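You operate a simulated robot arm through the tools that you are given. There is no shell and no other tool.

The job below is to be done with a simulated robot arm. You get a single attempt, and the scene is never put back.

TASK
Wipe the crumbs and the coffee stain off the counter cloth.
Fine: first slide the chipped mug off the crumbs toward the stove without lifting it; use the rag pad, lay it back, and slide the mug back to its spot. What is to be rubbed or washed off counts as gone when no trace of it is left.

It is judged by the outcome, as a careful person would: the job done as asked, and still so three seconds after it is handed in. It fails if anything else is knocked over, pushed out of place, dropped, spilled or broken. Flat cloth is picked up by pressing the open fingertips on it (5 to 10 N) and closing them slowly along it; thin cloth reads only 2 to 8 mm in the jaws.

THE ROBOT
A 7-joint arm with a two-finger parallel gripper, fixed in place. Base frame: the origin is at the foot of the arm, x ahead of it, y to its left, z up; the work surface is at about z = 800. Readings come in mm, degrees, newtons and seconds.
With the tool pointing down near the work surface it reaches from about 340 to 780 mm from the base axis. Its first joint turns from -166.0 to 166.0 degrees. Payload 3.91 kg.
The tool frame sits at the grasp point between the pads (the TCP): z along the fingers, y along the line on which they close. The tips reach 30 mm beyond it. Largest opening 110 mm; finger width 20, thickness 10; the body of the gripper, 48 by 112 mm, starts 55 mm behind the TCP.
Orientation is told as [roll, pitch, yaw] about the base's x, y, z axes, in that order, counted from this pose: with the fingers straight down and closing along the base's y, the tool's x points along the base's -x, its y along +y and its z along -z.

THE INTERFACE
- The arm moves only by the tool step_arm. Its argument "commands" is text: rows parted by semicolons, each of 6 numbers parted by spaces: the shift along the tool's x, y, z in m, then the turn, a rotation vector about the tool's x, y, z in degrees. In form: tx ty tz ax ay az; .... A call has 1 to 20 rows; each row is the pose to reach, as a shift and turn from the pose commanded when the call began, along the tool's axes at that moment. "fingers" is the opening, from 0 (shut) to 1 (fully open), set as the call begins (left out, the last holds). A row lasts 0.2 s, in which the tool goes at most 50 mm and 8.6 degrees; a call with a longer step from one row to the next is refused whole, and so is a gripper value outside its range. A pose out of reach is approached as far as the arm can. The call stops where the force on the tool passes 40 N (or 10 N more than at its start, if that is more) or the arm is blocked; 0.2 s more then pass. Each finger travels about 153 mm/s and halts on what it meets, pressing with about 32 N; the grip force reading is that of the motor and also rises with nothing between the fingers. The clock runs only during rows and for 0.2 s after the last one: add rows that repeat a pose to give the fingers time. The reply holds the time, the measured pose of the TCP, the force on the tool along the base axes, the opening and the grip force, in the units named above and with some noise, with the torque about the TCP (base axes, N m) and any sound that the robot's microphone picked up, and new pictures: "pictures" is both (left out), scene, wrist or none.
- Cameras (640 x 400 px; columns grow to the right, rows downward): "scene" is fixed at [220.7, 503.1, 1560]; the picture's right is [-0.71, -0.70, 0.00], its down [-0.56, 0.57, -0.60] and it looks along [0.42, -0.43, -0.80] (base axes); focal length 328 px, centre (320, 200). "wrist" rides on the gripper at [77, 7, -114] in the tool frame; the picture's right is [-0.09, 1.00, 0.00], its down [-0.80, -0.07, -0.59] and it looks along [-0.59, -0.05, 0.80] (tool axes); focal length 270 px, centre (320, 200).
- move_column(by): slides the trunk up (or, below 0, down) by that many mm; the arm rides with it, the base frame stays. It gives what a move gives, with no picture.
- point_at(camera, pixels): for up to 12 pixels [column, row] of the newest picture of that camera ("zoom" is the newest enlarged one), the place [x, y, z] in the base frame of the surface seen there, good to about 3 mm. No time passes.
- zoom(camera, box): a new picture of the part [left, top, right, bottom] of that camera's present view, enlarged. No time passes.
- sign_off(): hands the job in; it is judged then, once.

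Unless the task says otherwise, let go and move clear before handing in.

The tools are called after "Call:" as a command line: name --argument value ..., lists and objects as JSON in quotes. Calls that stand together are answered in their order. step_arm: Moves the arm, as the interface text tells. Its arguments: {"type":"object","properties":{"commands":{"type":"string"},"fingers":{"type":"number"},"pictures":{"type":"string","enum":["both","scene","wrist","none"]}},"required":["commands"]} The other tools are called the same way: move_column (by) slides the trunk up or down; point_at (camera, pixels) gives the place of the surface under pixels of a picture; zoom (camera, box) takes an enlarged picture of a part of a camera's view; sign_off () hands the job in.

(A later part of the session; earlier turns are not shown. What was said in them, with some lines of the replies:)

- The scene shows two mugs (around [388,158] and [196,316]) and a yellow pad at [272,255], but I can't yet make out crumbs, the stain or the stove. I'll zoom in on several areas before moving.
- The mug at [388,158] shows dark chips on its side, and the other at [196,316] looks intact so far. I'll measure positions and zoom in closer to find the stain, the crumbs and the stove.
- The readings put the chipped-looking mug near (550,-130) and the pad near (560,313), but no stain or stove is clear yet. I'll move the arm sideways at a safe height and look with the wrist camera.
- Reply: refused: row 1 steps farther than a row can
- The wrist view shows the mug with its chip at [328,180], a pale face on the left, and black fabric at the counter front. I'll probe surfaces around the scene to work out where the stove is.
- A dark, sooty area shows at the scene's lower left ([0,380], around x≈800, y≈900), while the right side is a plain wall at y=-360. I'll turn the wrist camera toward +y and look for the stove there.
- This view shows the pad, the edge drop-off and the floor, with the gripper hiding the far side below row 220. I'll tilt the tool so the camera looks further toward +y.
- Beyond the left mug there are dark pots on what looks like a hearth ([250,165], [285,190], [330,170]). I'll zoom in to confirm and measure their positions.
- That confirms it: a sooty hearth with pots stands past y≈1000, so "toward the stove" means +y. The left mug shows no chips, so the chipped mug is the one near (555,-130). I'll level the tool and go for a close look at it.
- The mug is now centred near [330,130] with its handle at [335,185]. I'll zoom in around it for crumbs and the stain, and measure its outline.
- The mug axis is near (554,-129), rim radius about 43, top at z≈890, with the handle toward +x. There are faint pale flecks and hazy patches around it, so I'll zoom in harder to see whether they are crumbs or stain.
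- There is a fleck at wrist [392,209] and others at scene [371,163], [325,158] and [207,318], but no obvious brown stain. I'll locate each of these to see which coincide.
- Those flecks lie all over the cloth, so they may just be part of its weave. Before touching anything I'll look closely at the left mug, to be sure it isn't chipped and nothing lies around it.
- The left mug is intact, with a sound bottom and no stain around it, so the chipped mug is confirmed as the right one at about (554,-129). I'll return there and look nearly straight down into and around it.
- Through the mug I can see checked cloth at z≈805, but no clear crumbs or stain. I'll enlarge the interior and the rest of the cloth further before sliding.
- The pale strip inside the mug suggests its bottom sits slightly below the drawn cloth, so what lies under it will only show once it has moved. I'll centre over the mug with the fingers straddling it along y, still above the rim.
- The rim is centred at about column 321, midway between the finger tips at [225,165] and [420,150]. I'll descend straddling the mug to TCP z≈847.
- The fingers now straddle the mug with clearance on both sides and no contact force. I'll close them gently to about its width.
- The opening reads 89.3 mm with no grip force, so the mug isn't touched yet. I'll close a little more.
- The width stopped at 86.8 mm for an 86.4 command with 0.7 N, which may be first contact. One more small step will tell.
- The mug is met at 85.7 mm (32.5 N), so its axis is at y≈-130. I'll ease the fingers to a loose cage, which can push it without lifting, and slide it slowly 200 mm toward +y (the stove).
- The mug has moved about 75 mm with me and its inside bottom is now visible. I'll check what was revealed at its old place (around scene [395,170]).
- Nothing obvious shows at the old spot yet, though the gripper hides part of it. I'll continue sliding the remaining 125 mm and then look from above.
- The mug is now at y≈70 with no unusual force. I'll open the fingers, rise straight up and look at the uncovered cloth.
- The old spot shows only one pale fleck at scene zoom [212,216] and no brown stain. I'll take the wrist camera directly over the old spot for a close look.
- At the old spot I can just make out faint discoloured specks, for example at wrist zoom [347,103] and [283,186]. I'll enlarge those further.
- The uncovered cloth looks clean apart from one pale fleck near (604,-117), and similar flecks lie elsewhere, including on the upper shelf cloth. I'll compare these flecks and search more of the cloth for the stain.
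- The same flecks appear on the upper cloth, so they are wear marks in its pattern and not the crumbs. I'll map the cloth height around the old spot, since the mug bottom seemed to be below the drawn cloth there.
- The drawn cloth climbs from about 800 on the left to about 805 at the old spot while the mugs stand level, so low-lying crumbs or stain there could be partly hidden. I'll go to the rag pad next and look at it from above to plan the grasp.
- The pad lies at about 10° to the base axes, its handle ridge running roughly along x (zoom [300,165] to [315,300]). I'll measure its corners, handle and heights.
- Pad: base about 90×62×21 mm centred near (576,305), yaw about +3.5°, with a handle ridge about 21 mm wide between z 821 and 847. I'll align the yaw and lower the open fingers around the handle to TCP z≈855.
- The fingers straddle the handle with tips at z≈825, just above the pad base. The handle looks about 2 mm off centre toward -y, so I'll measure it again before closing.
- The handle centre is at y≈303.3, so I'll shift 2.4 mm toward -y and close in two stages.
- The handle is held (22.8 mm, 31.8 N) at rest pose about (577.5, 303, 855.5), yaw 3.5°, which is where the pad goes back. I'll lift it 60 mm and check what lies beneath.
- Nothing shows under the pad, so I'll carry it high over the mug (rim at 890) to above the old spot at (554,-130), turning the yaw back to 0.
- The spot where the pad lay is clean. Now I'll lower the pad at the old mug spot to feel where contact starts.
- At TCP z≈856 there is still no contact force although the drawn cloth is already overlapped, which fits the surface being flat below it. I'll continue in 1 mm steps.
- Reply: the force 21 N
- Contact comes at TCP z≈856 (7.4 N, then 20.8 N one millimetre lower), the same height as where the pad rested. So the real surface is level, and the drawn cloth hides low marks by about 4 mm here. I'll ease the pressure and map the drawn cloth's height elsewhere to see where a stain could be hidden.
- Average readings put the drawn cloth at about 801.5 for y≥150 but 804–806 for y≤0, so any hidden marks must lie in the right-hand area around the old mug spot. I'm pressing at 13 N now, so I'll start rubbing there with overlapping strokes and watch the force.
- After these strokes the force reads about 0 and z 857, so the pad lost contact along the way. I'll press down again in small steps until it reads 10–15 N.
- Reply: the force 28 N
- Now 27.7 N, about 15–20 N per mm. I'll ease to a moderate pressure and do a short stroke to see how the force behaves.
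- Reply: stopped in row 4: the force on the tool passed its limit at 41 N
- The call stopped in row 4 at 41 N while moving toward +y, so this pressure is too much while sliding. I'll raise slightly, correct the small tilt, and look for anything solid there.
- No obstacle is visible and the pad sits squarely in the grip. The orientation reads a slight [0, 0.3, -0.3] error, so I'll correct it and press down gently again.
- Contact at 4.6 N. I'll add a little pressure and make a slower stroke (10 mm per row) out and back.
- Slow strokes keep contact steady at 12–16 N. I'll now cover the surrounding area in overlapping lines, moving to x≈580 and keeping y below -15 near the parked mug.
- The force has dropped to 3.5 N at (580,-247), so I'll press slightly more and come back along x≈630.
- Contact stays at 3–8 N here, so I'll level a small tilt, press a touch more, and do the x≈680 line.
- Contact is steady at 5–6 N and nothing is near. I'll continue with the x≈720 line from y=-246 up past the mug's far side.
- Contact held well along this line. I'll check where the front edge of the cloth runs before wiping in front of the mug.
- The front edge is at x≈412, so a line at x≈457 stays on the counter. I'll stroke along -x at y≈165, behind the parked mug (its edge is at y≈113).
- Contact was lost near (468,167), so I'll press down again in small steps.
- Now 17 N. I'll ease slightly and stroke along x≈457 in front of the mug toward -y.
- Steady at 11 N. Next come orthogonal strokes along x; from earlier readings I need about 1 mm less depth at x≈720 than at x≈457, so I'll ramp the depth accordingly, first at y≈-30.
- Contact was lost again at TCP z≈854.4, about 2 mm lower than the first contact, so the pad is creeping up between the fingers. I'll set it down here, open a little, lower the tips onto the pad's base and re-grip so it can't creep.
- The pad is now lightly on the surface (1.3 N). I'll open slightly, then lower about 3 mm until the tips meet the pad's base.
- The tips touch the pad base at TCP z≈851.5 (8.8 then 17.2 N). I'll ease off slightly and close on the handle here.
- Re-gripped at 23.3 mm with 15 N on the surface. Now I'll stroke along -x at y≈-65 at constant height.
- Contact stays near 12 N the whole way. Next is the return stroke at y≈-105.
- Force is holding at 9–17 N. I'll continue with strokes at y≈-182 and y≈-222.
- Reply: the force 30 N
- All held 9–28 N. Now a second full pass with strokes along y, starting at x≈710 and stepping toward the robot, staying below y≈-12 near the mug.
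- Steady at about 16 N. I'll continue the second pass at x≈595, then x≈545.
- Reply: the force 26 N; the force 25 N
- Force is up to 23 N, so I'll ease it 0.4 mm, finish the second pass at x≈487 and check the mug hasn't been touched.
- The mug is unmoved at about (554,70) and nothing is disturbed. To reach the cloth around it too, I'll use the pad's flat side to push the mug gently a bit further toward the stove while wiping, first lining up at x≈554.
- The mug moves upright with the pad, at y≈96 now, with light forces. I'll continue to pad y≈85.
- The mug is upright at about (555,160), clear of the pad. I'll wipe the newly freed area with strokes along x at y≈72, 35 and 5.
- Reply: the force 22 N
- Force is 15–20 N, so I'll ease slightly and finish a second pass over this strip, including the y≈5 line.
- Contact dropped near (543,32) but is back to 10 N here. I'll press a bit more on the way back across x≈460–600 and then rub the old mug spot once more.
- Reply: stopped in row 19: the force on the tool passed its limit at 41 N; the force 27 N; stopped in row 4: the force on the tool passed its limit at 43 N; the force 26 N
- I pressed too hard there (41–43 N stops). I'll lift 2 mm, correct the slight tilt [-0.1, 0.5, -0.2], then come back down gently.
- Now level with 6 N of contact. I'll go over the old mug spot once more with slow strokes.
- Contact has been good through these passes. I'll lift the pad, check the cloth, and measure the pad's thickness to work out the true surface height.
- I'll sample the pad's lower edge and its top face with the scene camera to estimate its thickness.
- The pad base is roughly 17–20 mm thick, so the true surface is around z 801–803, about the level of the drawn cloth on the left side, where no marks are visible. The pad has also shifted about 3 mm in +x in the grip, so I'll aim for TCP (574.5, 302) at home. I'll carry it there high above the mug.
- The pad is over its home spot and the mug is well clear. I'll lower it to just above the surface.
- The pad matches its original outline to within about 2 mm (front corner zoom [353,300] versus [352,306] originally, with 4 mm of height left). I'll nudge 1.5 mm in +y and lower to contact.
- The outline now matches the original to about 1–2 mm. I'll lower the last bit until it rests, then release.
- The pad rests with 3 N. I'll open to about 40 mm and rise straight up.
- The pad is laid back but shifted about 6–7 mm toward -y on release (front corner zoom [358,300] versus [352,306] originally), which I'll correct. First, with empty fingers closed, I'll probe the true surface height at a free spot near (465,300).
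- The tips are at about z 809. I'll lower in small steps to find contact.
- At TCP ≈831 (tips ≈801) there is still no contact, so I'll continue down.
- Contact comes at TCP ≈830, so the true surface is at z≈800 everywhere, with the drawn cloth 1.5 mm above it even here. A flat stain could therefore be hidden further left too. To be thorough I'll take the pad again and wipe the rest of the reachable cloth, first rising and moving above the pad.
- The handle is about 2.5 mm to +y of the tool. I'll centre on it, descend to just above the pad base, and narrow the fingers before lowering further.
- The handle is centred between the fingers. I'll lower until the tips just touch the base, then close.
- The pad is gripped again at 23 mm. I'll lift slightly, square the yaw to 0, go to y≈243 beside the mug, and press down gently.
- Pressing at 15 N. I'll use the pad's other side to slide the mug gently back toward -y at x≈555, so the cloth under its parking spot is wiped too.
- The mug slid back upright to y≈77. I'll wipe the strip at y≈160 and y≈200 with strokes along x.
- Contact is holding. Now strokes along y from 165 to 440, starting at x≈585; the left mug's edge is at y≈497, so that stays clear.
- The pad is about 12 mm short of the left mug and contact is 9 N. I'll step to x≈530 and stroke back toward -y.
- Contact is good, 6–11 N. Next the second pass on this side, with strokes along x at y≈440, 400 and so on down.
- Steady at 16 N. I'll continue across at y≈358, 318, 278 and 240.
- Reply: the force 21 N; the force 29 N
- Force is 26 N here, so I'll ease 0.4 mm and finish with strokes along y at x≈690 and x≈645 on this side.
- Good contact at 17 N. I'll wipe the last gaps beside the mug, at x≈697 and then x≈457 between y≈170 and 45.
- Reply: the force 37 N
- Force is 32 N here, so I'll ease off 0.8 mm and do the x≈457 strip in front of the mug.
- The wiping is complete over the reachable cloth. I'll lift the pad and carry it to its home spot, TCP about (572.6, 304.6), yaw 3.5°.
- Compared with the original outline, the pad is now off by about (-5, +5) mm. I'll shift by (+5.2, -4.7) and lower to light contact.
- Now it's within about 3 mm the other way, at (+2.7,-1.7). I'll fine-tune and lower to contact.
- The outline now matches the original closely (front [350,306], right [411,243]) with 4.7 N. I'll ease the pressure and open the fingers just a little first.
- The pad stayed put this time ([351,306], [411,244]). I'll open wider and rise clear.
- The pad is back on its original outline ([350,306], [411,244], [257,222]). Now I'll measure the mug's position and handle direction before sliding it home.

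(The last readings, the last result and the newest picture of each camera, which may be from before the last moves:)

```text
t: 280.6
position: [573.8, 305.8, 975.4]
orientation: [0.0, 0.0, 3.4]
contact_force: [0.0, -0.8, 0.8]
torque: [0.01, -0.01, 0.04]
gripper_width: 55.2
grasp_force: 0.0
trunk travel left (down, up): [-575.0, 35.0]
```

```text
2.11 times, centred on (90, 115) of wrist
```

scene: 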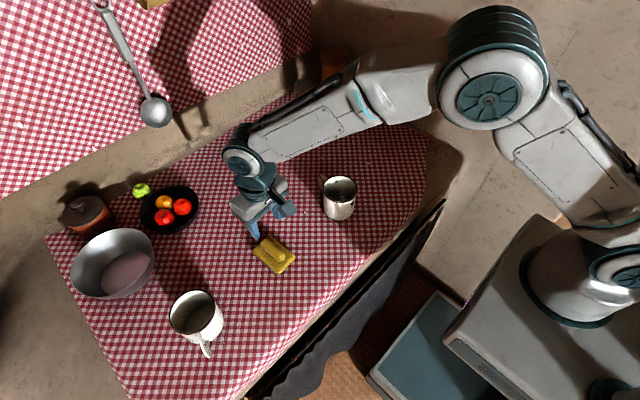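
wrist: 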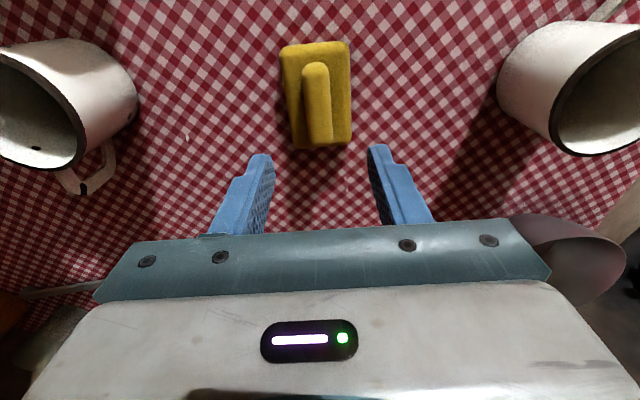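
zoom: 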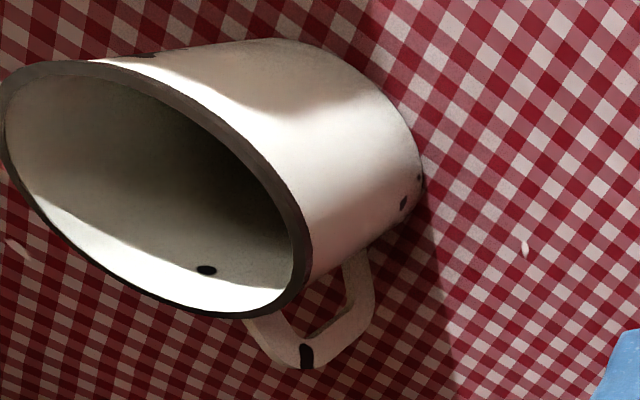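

The mug is upright near (556–562, 78), with the handle still pointing roughly +x. For an accurate comparison I'll view it from above in the same relative pose I used originally.

Call:
step_arm --commands "0 -0.045 -0.01 0 0 0.5; -0.001 -0.09 -0.02 0 0 1; -0.001 -0.135 -0.027 0 0 2; -0.0019 -0.18 -0.027 0 0 3; -0.0019 -0.22 -0.027 0 0 3.5; -0.0019 -0.2338 -0.027 0 0 3.5; -0.0019 -0.2338 -0.027 0 0 3.5" --fingers 1 --pictures "both"

Call:
zoom --camera "wrist" --box '[250, 0, 400, 130]'

Call:
zoom --camera "wrist" --box '[220, 100, 440, 240]'

Call:
point_at --camera "wrist" --pixels '[[264, 60], [382, 55], [325, 123], [290, 108], [360, 108], [331, 155], [272, 90], [375, 88]]'

```text
t: 282.2
position: [588.3, 71.1, 1003.4]
orientation: [0.1, 0.0, 0.0]
contact_force: [0.7, 0.2, 0.5]
torque: [0.03, -0.02, -0.01]
gripper_width: 110.2
grasp_force: 0.1
trunk travel left (down, up): [-575.0, 35.0]
```

scene: 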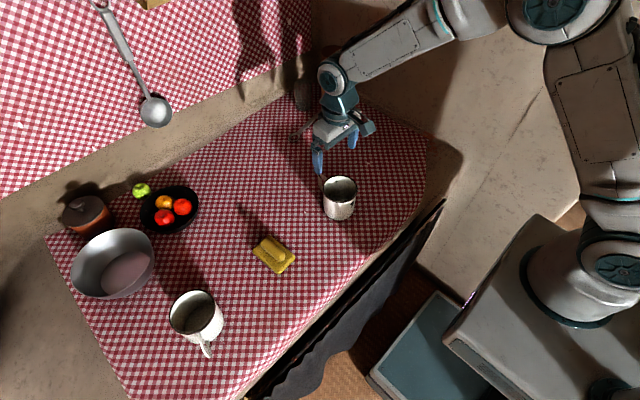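
wrist: 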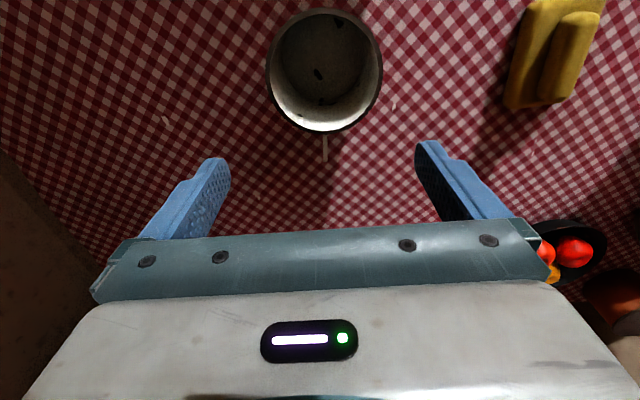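

```text
3.08 times, centred on (325, 65) of wrist
```

zoom: 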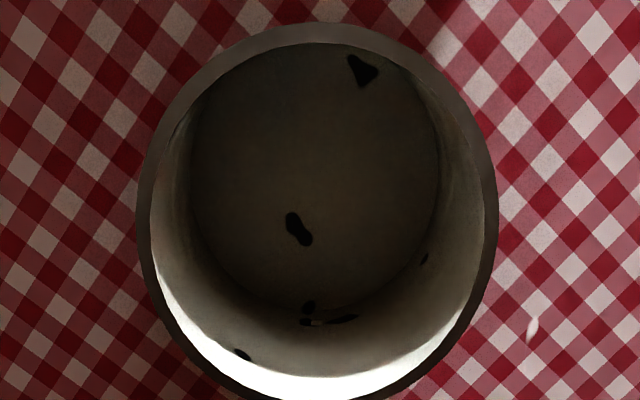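

```text
2.86 times, centred on (330, 170) of wrist
```

zoom: 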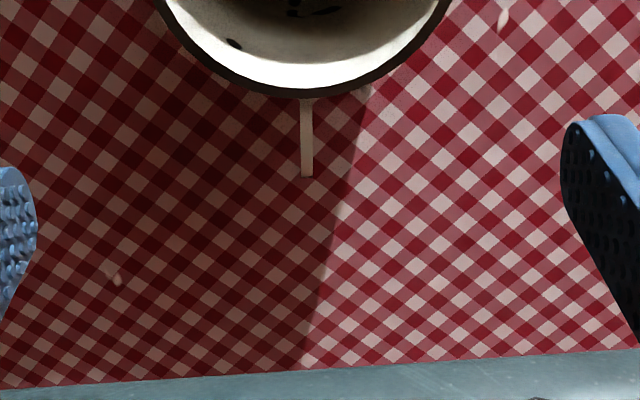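

```text
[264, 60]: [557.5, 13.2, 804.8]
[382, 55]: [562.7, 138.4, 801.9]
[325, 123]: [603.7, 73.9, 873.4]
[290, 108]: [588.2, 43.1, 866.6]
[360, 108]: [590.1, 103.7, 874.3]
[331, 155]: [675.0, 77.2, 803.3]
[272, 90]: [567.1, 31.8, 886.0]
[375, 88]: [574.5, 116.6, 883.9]
```

Comparing with the original view, the mug is now at about (561, 77.5): 6 mm off in x, and turned about 5° clockwise. I'll centre over it with the tool turned by -5.3°, so that turning back to 0 while sliding restores its heading.

Call:
step_arm --commands "0.014 0.003 0.01 0 0 2.5; 0.0273 0.0064 0.03 0 0 5.3; 0.0273 0.0064 0.06 0 0 5.3; 0.0273 0.0064 0.06 0 0 5.3" --fingers 1 --pictures "both"

Call:
zoom --camera "wrist" --box '[200, 30, 440, 230]'

```text
t: 283.2
position: [560.8, 76.3, 942.7]
orientation: [0.1, 0.0, -5.4]
contact_force: [0.4, 0.2, -0.1]
torque: [0.0, 0.0, -0.01]
gripper_width: 109.8
grasp_force: 0.0
trunk travel left (down, up): [-575.0, 35.0]
```

scene: 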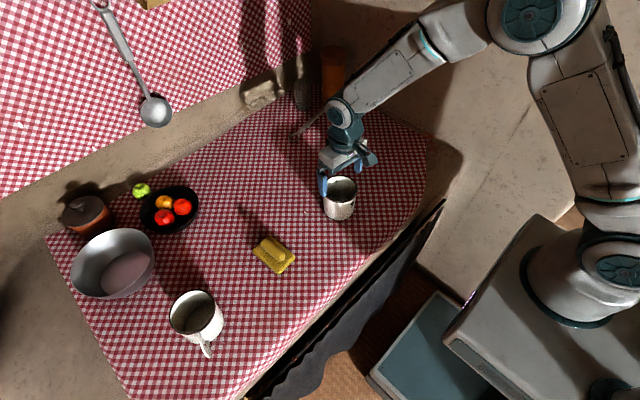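
wrist: 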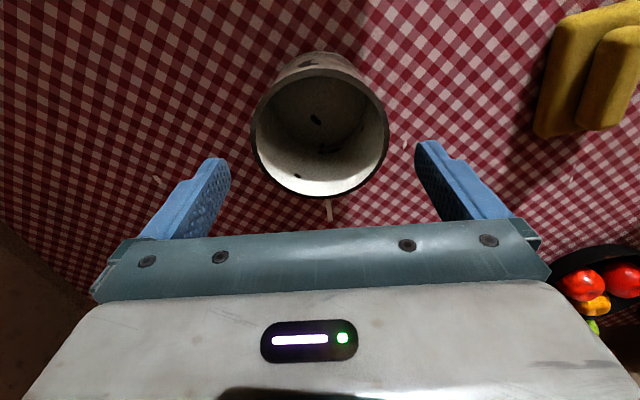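

```text
2.00 times, centred on (320, 130) of wrist
```

zoom: 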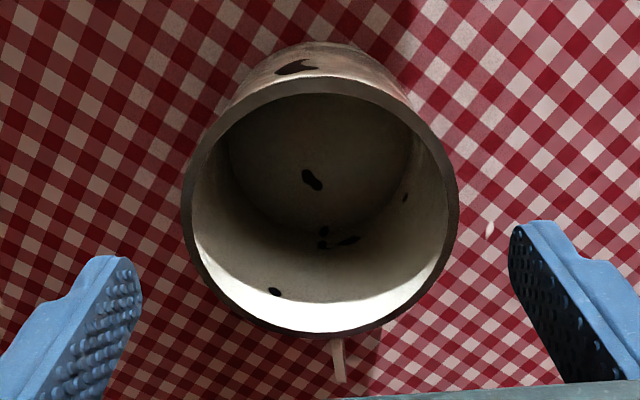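

In the tool frame the mug now looks just as it did originally (rim columns 251–389, handle at [329,210]), so restoring yaw 0 will restore its heading. I'll descend around it.

Call:
step_arm --commands "0 0 0.03 0 0 0; 0 0 0.06 0 0 0; 0 0 0.08 0 0 0; 0 0 0.096 0 0 0; 0 0 0.096 0 0 0" --fingers 1 --pictures "wrist"

```text
t: 284.4
position: [562.5, 77.7, 846.6]
orientation: [0.1, -0.1, -5.3]
contact_force: [-0.3, 0.4, -0.1]
torque: [0.02, -0.01, -0.03]
gripper_width: 110.1
grasp_force: 0.0
trunk travel left (down, up): [-575.0, 35.0]
```

wrist: 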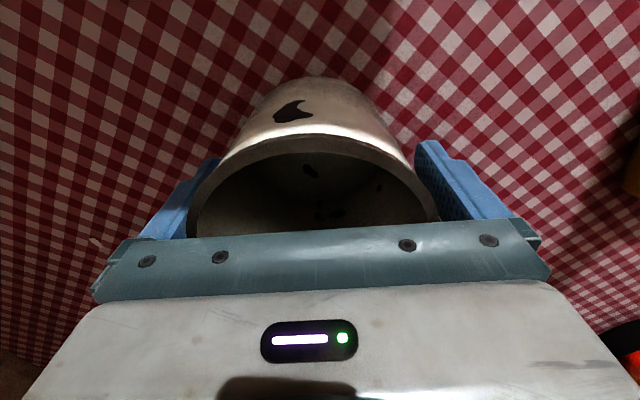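

The mug sits about 3–4 mm toward -y in the fingers, so I'll shift to centre and close gently to a light hold.

Call:
step_arm --commands "0 -0.0035 0 0 0 0; 0 -0.0035 0 0 0 0; 0 -0.0035 0 0 0 0; 0 -0.0035 0 0 0 0" --fingers 0.82 --pictures "wrist"

Call:
step_arm --commands "0 0 0 0 0 0; 0 0 0 0 0 0; 0 0 0 0 0 0" --fingers 0.77 --pictures "wrist"

```text
t: 285.4
position: [561.0, 73.6, 846.3]
orientation: [0.2, 0.0, -5.3]
contact_force: [0.2, 0.1, 0.3]
torque: [-0.01, 0.0, 0.02]
gripper_width: 90.0
grasp_force: 0.3
trunk travel left (down, up): [-575.0, 35.0]
```

wrist: 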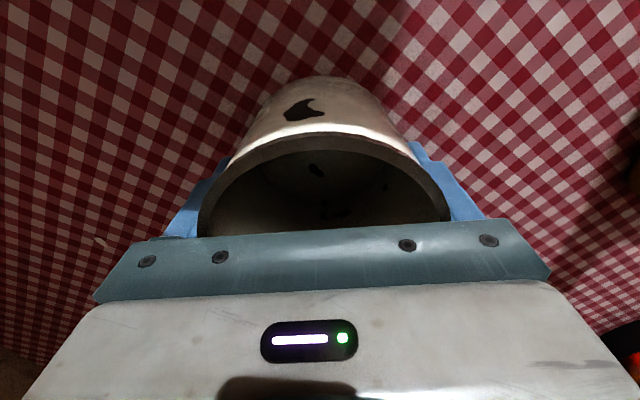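

```text
t: 286.2
position: [562.9, 73.3, 845.4]
orientation: [0.1, 0.0, -5.2]
contact_force: [0.9, 1.2, -0.1]
torque: [-0.05, 0.01, 0.0]
gripper_width: 85.7
grasp_force: 31.8
trunk travel left (down, up): [-575.0, 35.0]
```

wrist: 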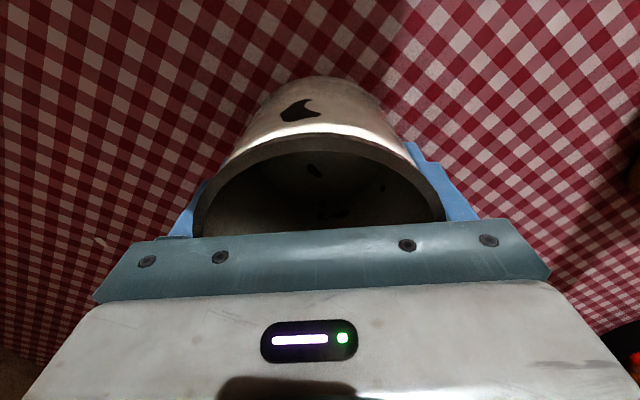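

The mug is held (85.7 mm, 31.8 N). I'll slide it back toward -y slowly at constant height, first half straight.

Call:
step_arm --commands "-0.0003 -0.004 0 0 0 0; -0.0008 -0.012 0 0 0 0; -0.0015 -0.022 0 0 0 0; -0.0022 -0.032 0 0 0 0; -0.0029 -0.042 0 0 0 0; -0.0036 -0.052 0 0 0 0; -0.0043 -0.062 0 0 0 0; -0.0049 -0.072 0 0 0 0; -0.0056 -0.082 0 0 0 0; -0.0063 -0.092 0 0 0 0; -0.007 -0.102 0 0 0 0; -0.0072 -0.106 0 0 0 0; -0.0072 -0.106 0 0 0 0" --fingers 0.77 --pictures "both"

```text
t: 289.0
position: [559.2, -33.0, 846.4]
orientation: [0.1, -0.1, -5.3]
contact_force: [-0.5, 0.6, -0.5]
torque: [-0.01, 0.02, -0.03]
gripper_width: 85.9
grasp_force: 31.8
trunk travel left (down, up): [-575.0, 35.0]
```

scene: 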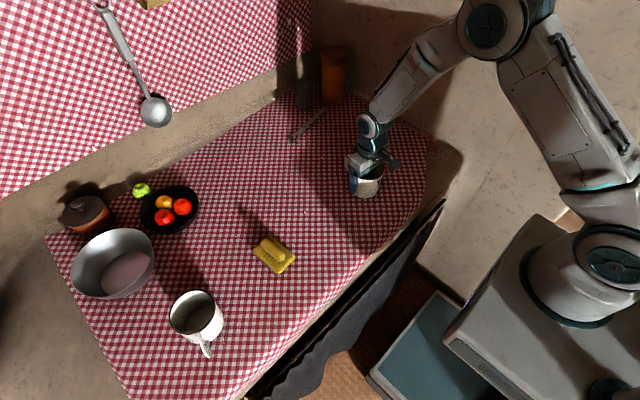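
wrist: 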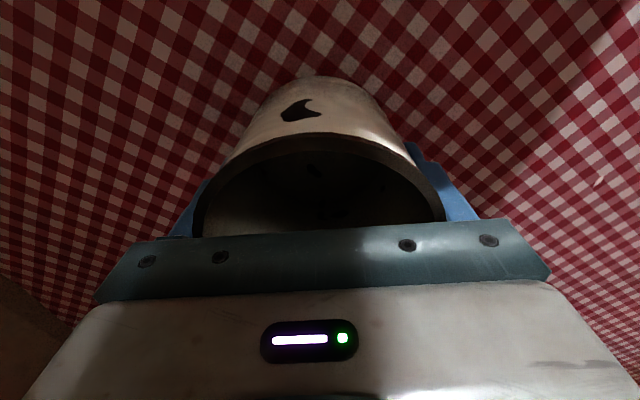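

Halfway at (559,-33) with the grip steady. I'll slide the remaining 97 mm while turning the heading back to 0.

Call:
step_arm --commands "-0.0003 -0.004 0 0 0 -0.3; -0.0008 -0.012 0 0 0 -0.8; -0.0015 -0.022 0 0 0 -1.3; -0.0022 -0.032 0 0 0 -1.9; -0.0029 -0.042 0 0 0 -2.4; -0.0036 -0.052 0 0 0 -3; -0.0043 -0.062 0 0 0 -3.6; -0.005 -0.072 0 0 0 -4.1; -0.0057 -0.082 0 0 0 -4.7; -0.0063 -0.091 0 0 0 -5.1; -0.0067 -0.0973 0 0 0 -5.3; -0.0067 -0.0973 0 0 0 -5.3" --fingers 0.77 --pictures "both"

Call:
zoom --camera "scene" --box '[340, 120, 440, 200]'

```text
t: 291.6
position: [557.3, -129.7, 847.0]
orientation: [0.1, 0.0, -0.1]
contact_force: [0.0, 0.0, -1.1]
torque: [-0.01, 0.03, 0.0]
gripper_width: 85.8
grasp_force: 31.9
trunk travel left (down, up): [-575.0, 35.0]
```

scene: 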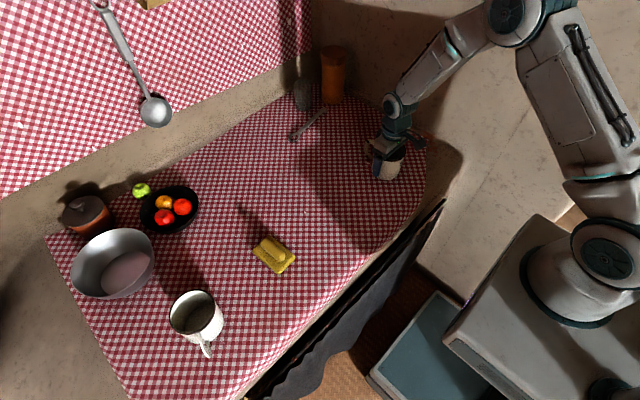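
wrist: 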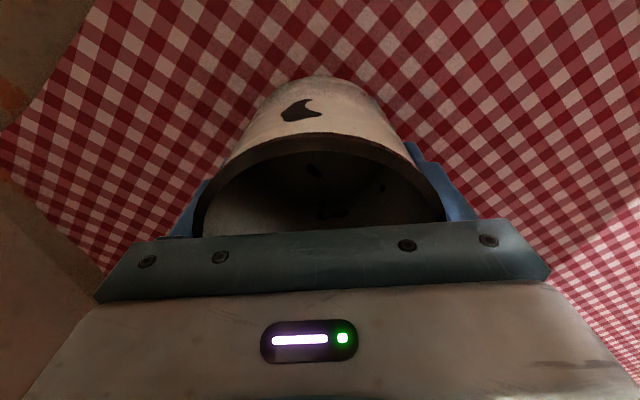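

```text
5.00 times, centred on (390, 160) of scene
```

zoom: 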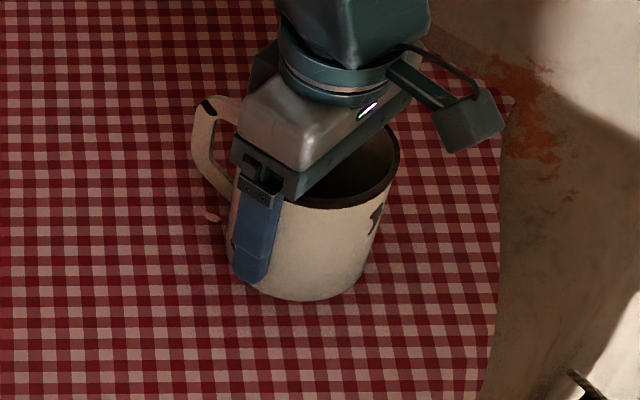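

The mug is at its old place in the scene view (handle edge zoom [193,150], rim edge [399,155], same as at the start). Its inner bottom is visible though, so it may be a millimetre or two above the surface. I'll lower gently until it bears.

Call:
step_arm --commands "0 0 0.0005 0 0 0; 0 0 0.001 0 0 0; 0 0 0.001 0 0 0" --pictures "none"

Call:
step_arm --commands "0 0 0.0005 0 0 0; 0 0 0.0005 0 0 0" --pictures "wrist"

```text
t: 292.4
position: [556.4, -130.0, 845.9]
orientation: [0.1, 0.0, 0.1]
contact_force: [-0.6, 0.7, 4.6]
torque: [-0.17, 0.06, -0.01]
gripper_width: 85.7
grasp_force: 32.2
trunk travel left (down, up): [-575.0, 35.0]
```

```text
t: 293.0
position: [558.2, -130.2, 845.7]
orientation: [0.0, -0.1, 0.0]
contact_force: [0.3, -0.3, 11.8]
torque: [-0.22, 0.31, 0.06]
gripper_width: 85.8
grasp_force: 32.8
trunk travel left (down, up): [-575.0, 35.0]
```

wrist: 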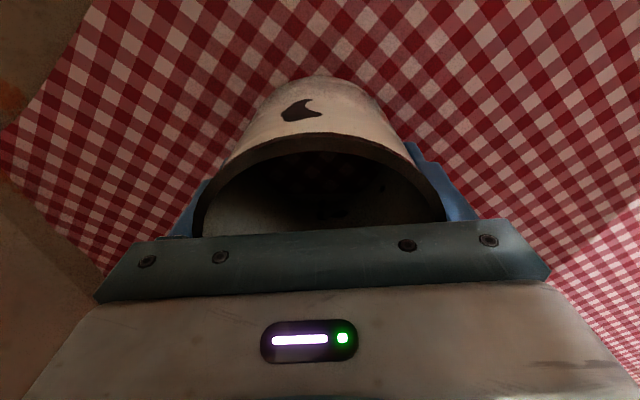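

It bears now (4.6 then 11.8 N), so it was less than a millimetre up. I'll ease the pressure and open the fingers in small steps.

Call:
step_arm --commands "0 0 -0.0004 0 0 0; 0 0 -0.0004 0 0 0; 0 0 -0.0004 0 0 0" --fingers 0.785 --pictures "none"

Call:
step_arm --commands "0 0 0 0 0 0; 0 0 0 0 0 0; 0 0 0 0 0 0" --fingers 0.81 --pictures "none"

Call:
step_arm --commands "0 0 0 0 0 0; 0 0 0 0 0 0; 0 0 0 0 0 0" --fingers 1 --pictures "both"

Call:
zoom --camera "scene" --box '[340, 120, 440, 200]'

```text
t: 293.8
position: [556.0, -129.7, 845.5]
orientation: [0.1, 0.0, 0.0]
contact_force: [-0.3, 0.8, -0.1]
torque: [-0.04, 0.0, 0.0]
gripper_width: 86.6
grasp_force: 0.2
trunk travel left (down, up): [-575.0, 35.0]
```

```text
t: 294.6
position: [556.1, -132.0, 846.2]
orientation: [0.1, -0.1, 0.0]
contact_force: [0.0, 0.2, 0.9]
torque: [0.02, 0.01, 0.0]
gripper_width: 89.0
grasp_force: 0.1
trunk travel left (down, up): [-575.0, 35.0]
```

```text
t: 295.4
position: [556.9, -131.1, 845.7]
orientation: [0.0, 0.0, -0.1]
contact_force: [0.2, -0.2, -0.7]
torque: [-0.01, 0.01, 0.02]
gripper_width: 110.0
grasp_force: 0.1
trunk travel left (down, up): [-575.0, 35.0]
```

scene: 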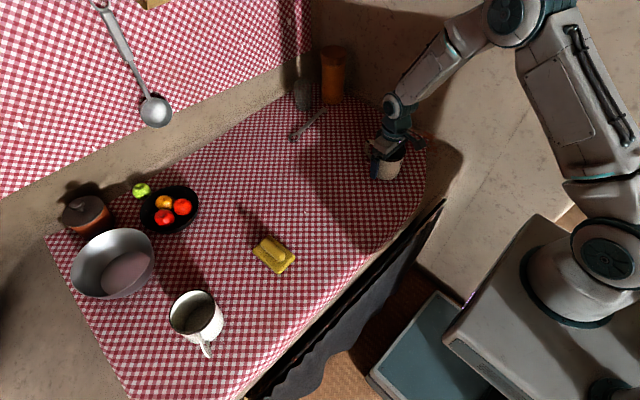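
wrist: 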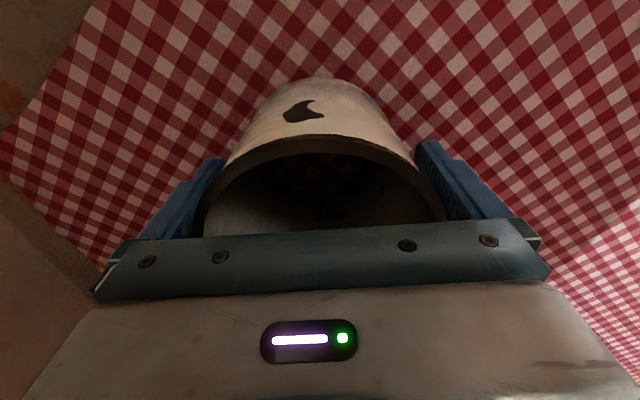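

```text
5.00 times, centred on (390, 160) of scene
```

zoom: 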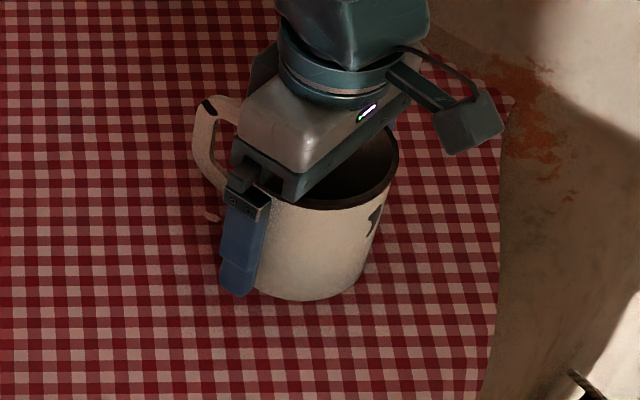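

The mug is released and in place. I'll rise straight up clear of it and compare with the first pictures.

Call:
step_arm --commands "0 0 -0.015 0 0 0; 0 0 -0.05 0 0 0; 0 0 -0.095 0 0 0; 0 0 -0.14 0 0 0; 0.04 0 -0.17 0 0 0; 0.08 0 -0.2 0 0 0; 0.08 0 -0.2 0 0 0" --fingers 1 --pictures "both"

Call:
zoom --camera "scene" --box '[340, 120, 440, 200]'

Call:
zoom --camera "scene" --box '[200, 190, 340, 300]'

Call:
zoom --camera "scene" --box '[150, 270, 260, 370]'

```text
t: 297.0
position: [475.4, -133.2, 1045.6]
orientation: [0.1, 0.0, 0.1]
contact_force: [-0.2, 0.9, 0.1]
torque: [0.0, -0.03, -0.01]
gripper_width: 110.0
grasp_force: 0.0
trunk travel left (down, up): [-575.0, 35.0]
```

scene: 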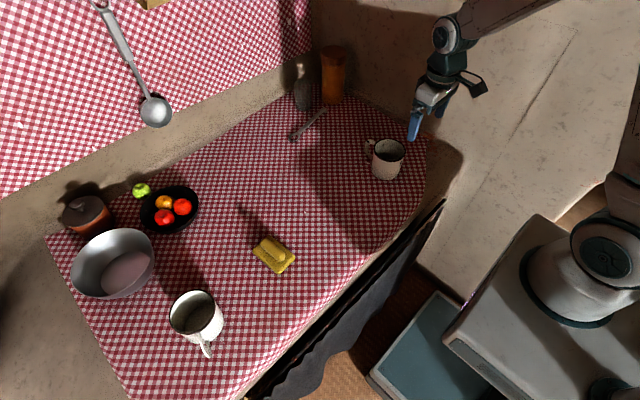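
wrist: 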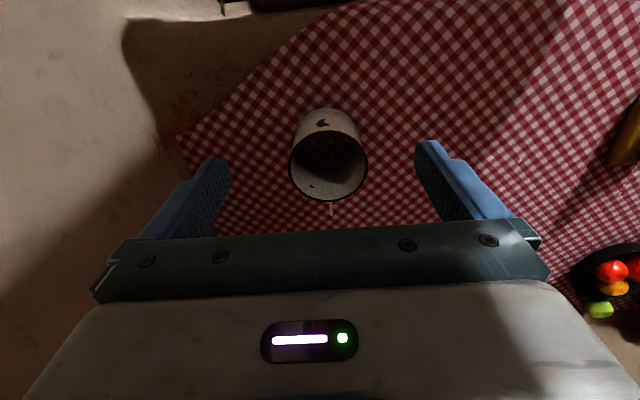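

```text
5.00 times, centred on (390, 160) of scene
```

zoom: 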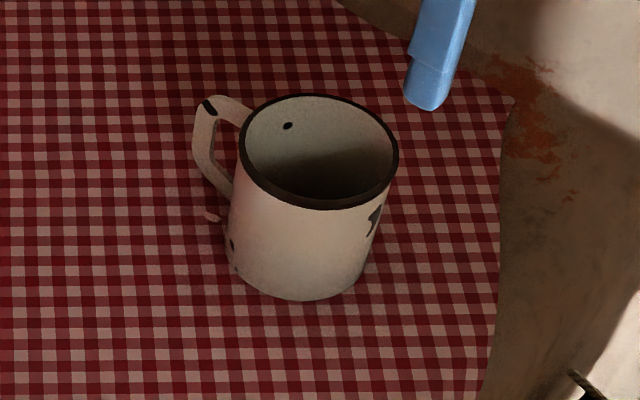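

```text
3.64 times, centred on (270, 245) of scene
```

zoom: 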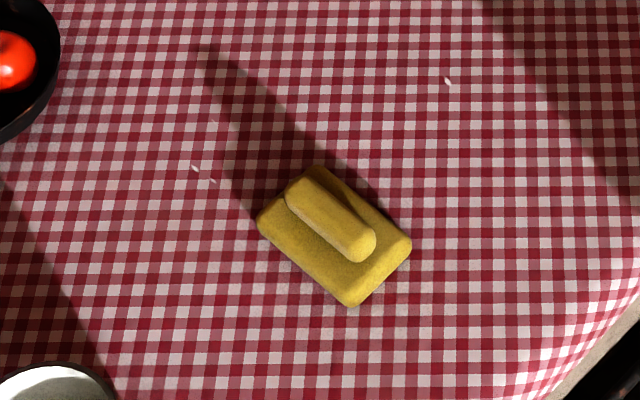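

```text
4.00 times, centred on (205, 320) of scene
```

zoom: 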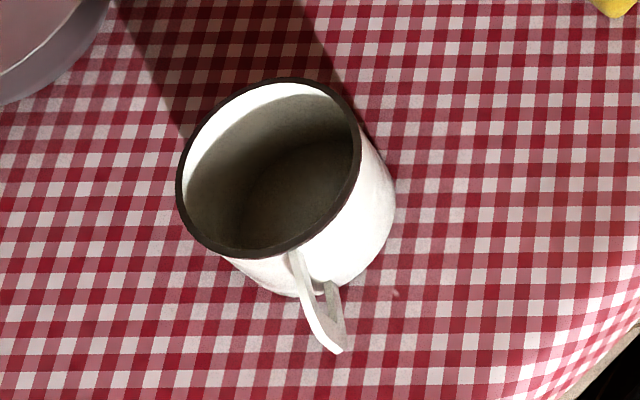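

The mug is back on its old outline: rim right edge [399,155], handle mark [208,106] against [210,110] at the start. The pad is also back on its outline, nothing else has moved, and the arm is clear at z≈1045. I never saw the crumbs or stain themselves, because the drawn cloth sits above the true surface; I rubbed nearly all the cloth I could reach, most of it at least twice. I'm handing in now.

Call:
sign_off

```text
The job is handed in.
```

I've handed the job in, but I can't confirm the crumbs and coffee stain are gone, because I never saw either of them. The cloth in the pictures sits 1.5 to 5 mm above the surface I could feel, and I think that hid them.

- **Chipped mug:** I slid it off its spot toward the stove (+y, where the hearth and pots are). At the end I slid it back to within about 2 mm of its spot, with the handle pointing the same way as before. On the way back I held it in the fingers and it rode under 1 mm above the surface at times.
- **Extra mug moves:** I also pushed it about 90 mm further toward the stove and back with the side of the pad, so I could wipe where it had been standing.
- **Wiping:** with no marks to aim at, I rubbed nearly all the cloth I could reach. That covered roughly x 430–755 and y −290 to 470, narrowing beyond y≈320 as reach ran out. Most of it got at least two passes in crossing directions, with extra passes where the mug had stood. I aimed for about 5 to 20 N; contact dropped out on a few strokes, and most of those stretches were wiped again.
- **Not wiped:** the cloth beyond reach, the strip beside the wall, and the area around the other mug. A stain there would still be present.
- **Rag pad:** it is back on its original spot, matching its first outline to within 1–2 mm.

Nothing else looked moved in the last pictures, and the arm is clear of everything.
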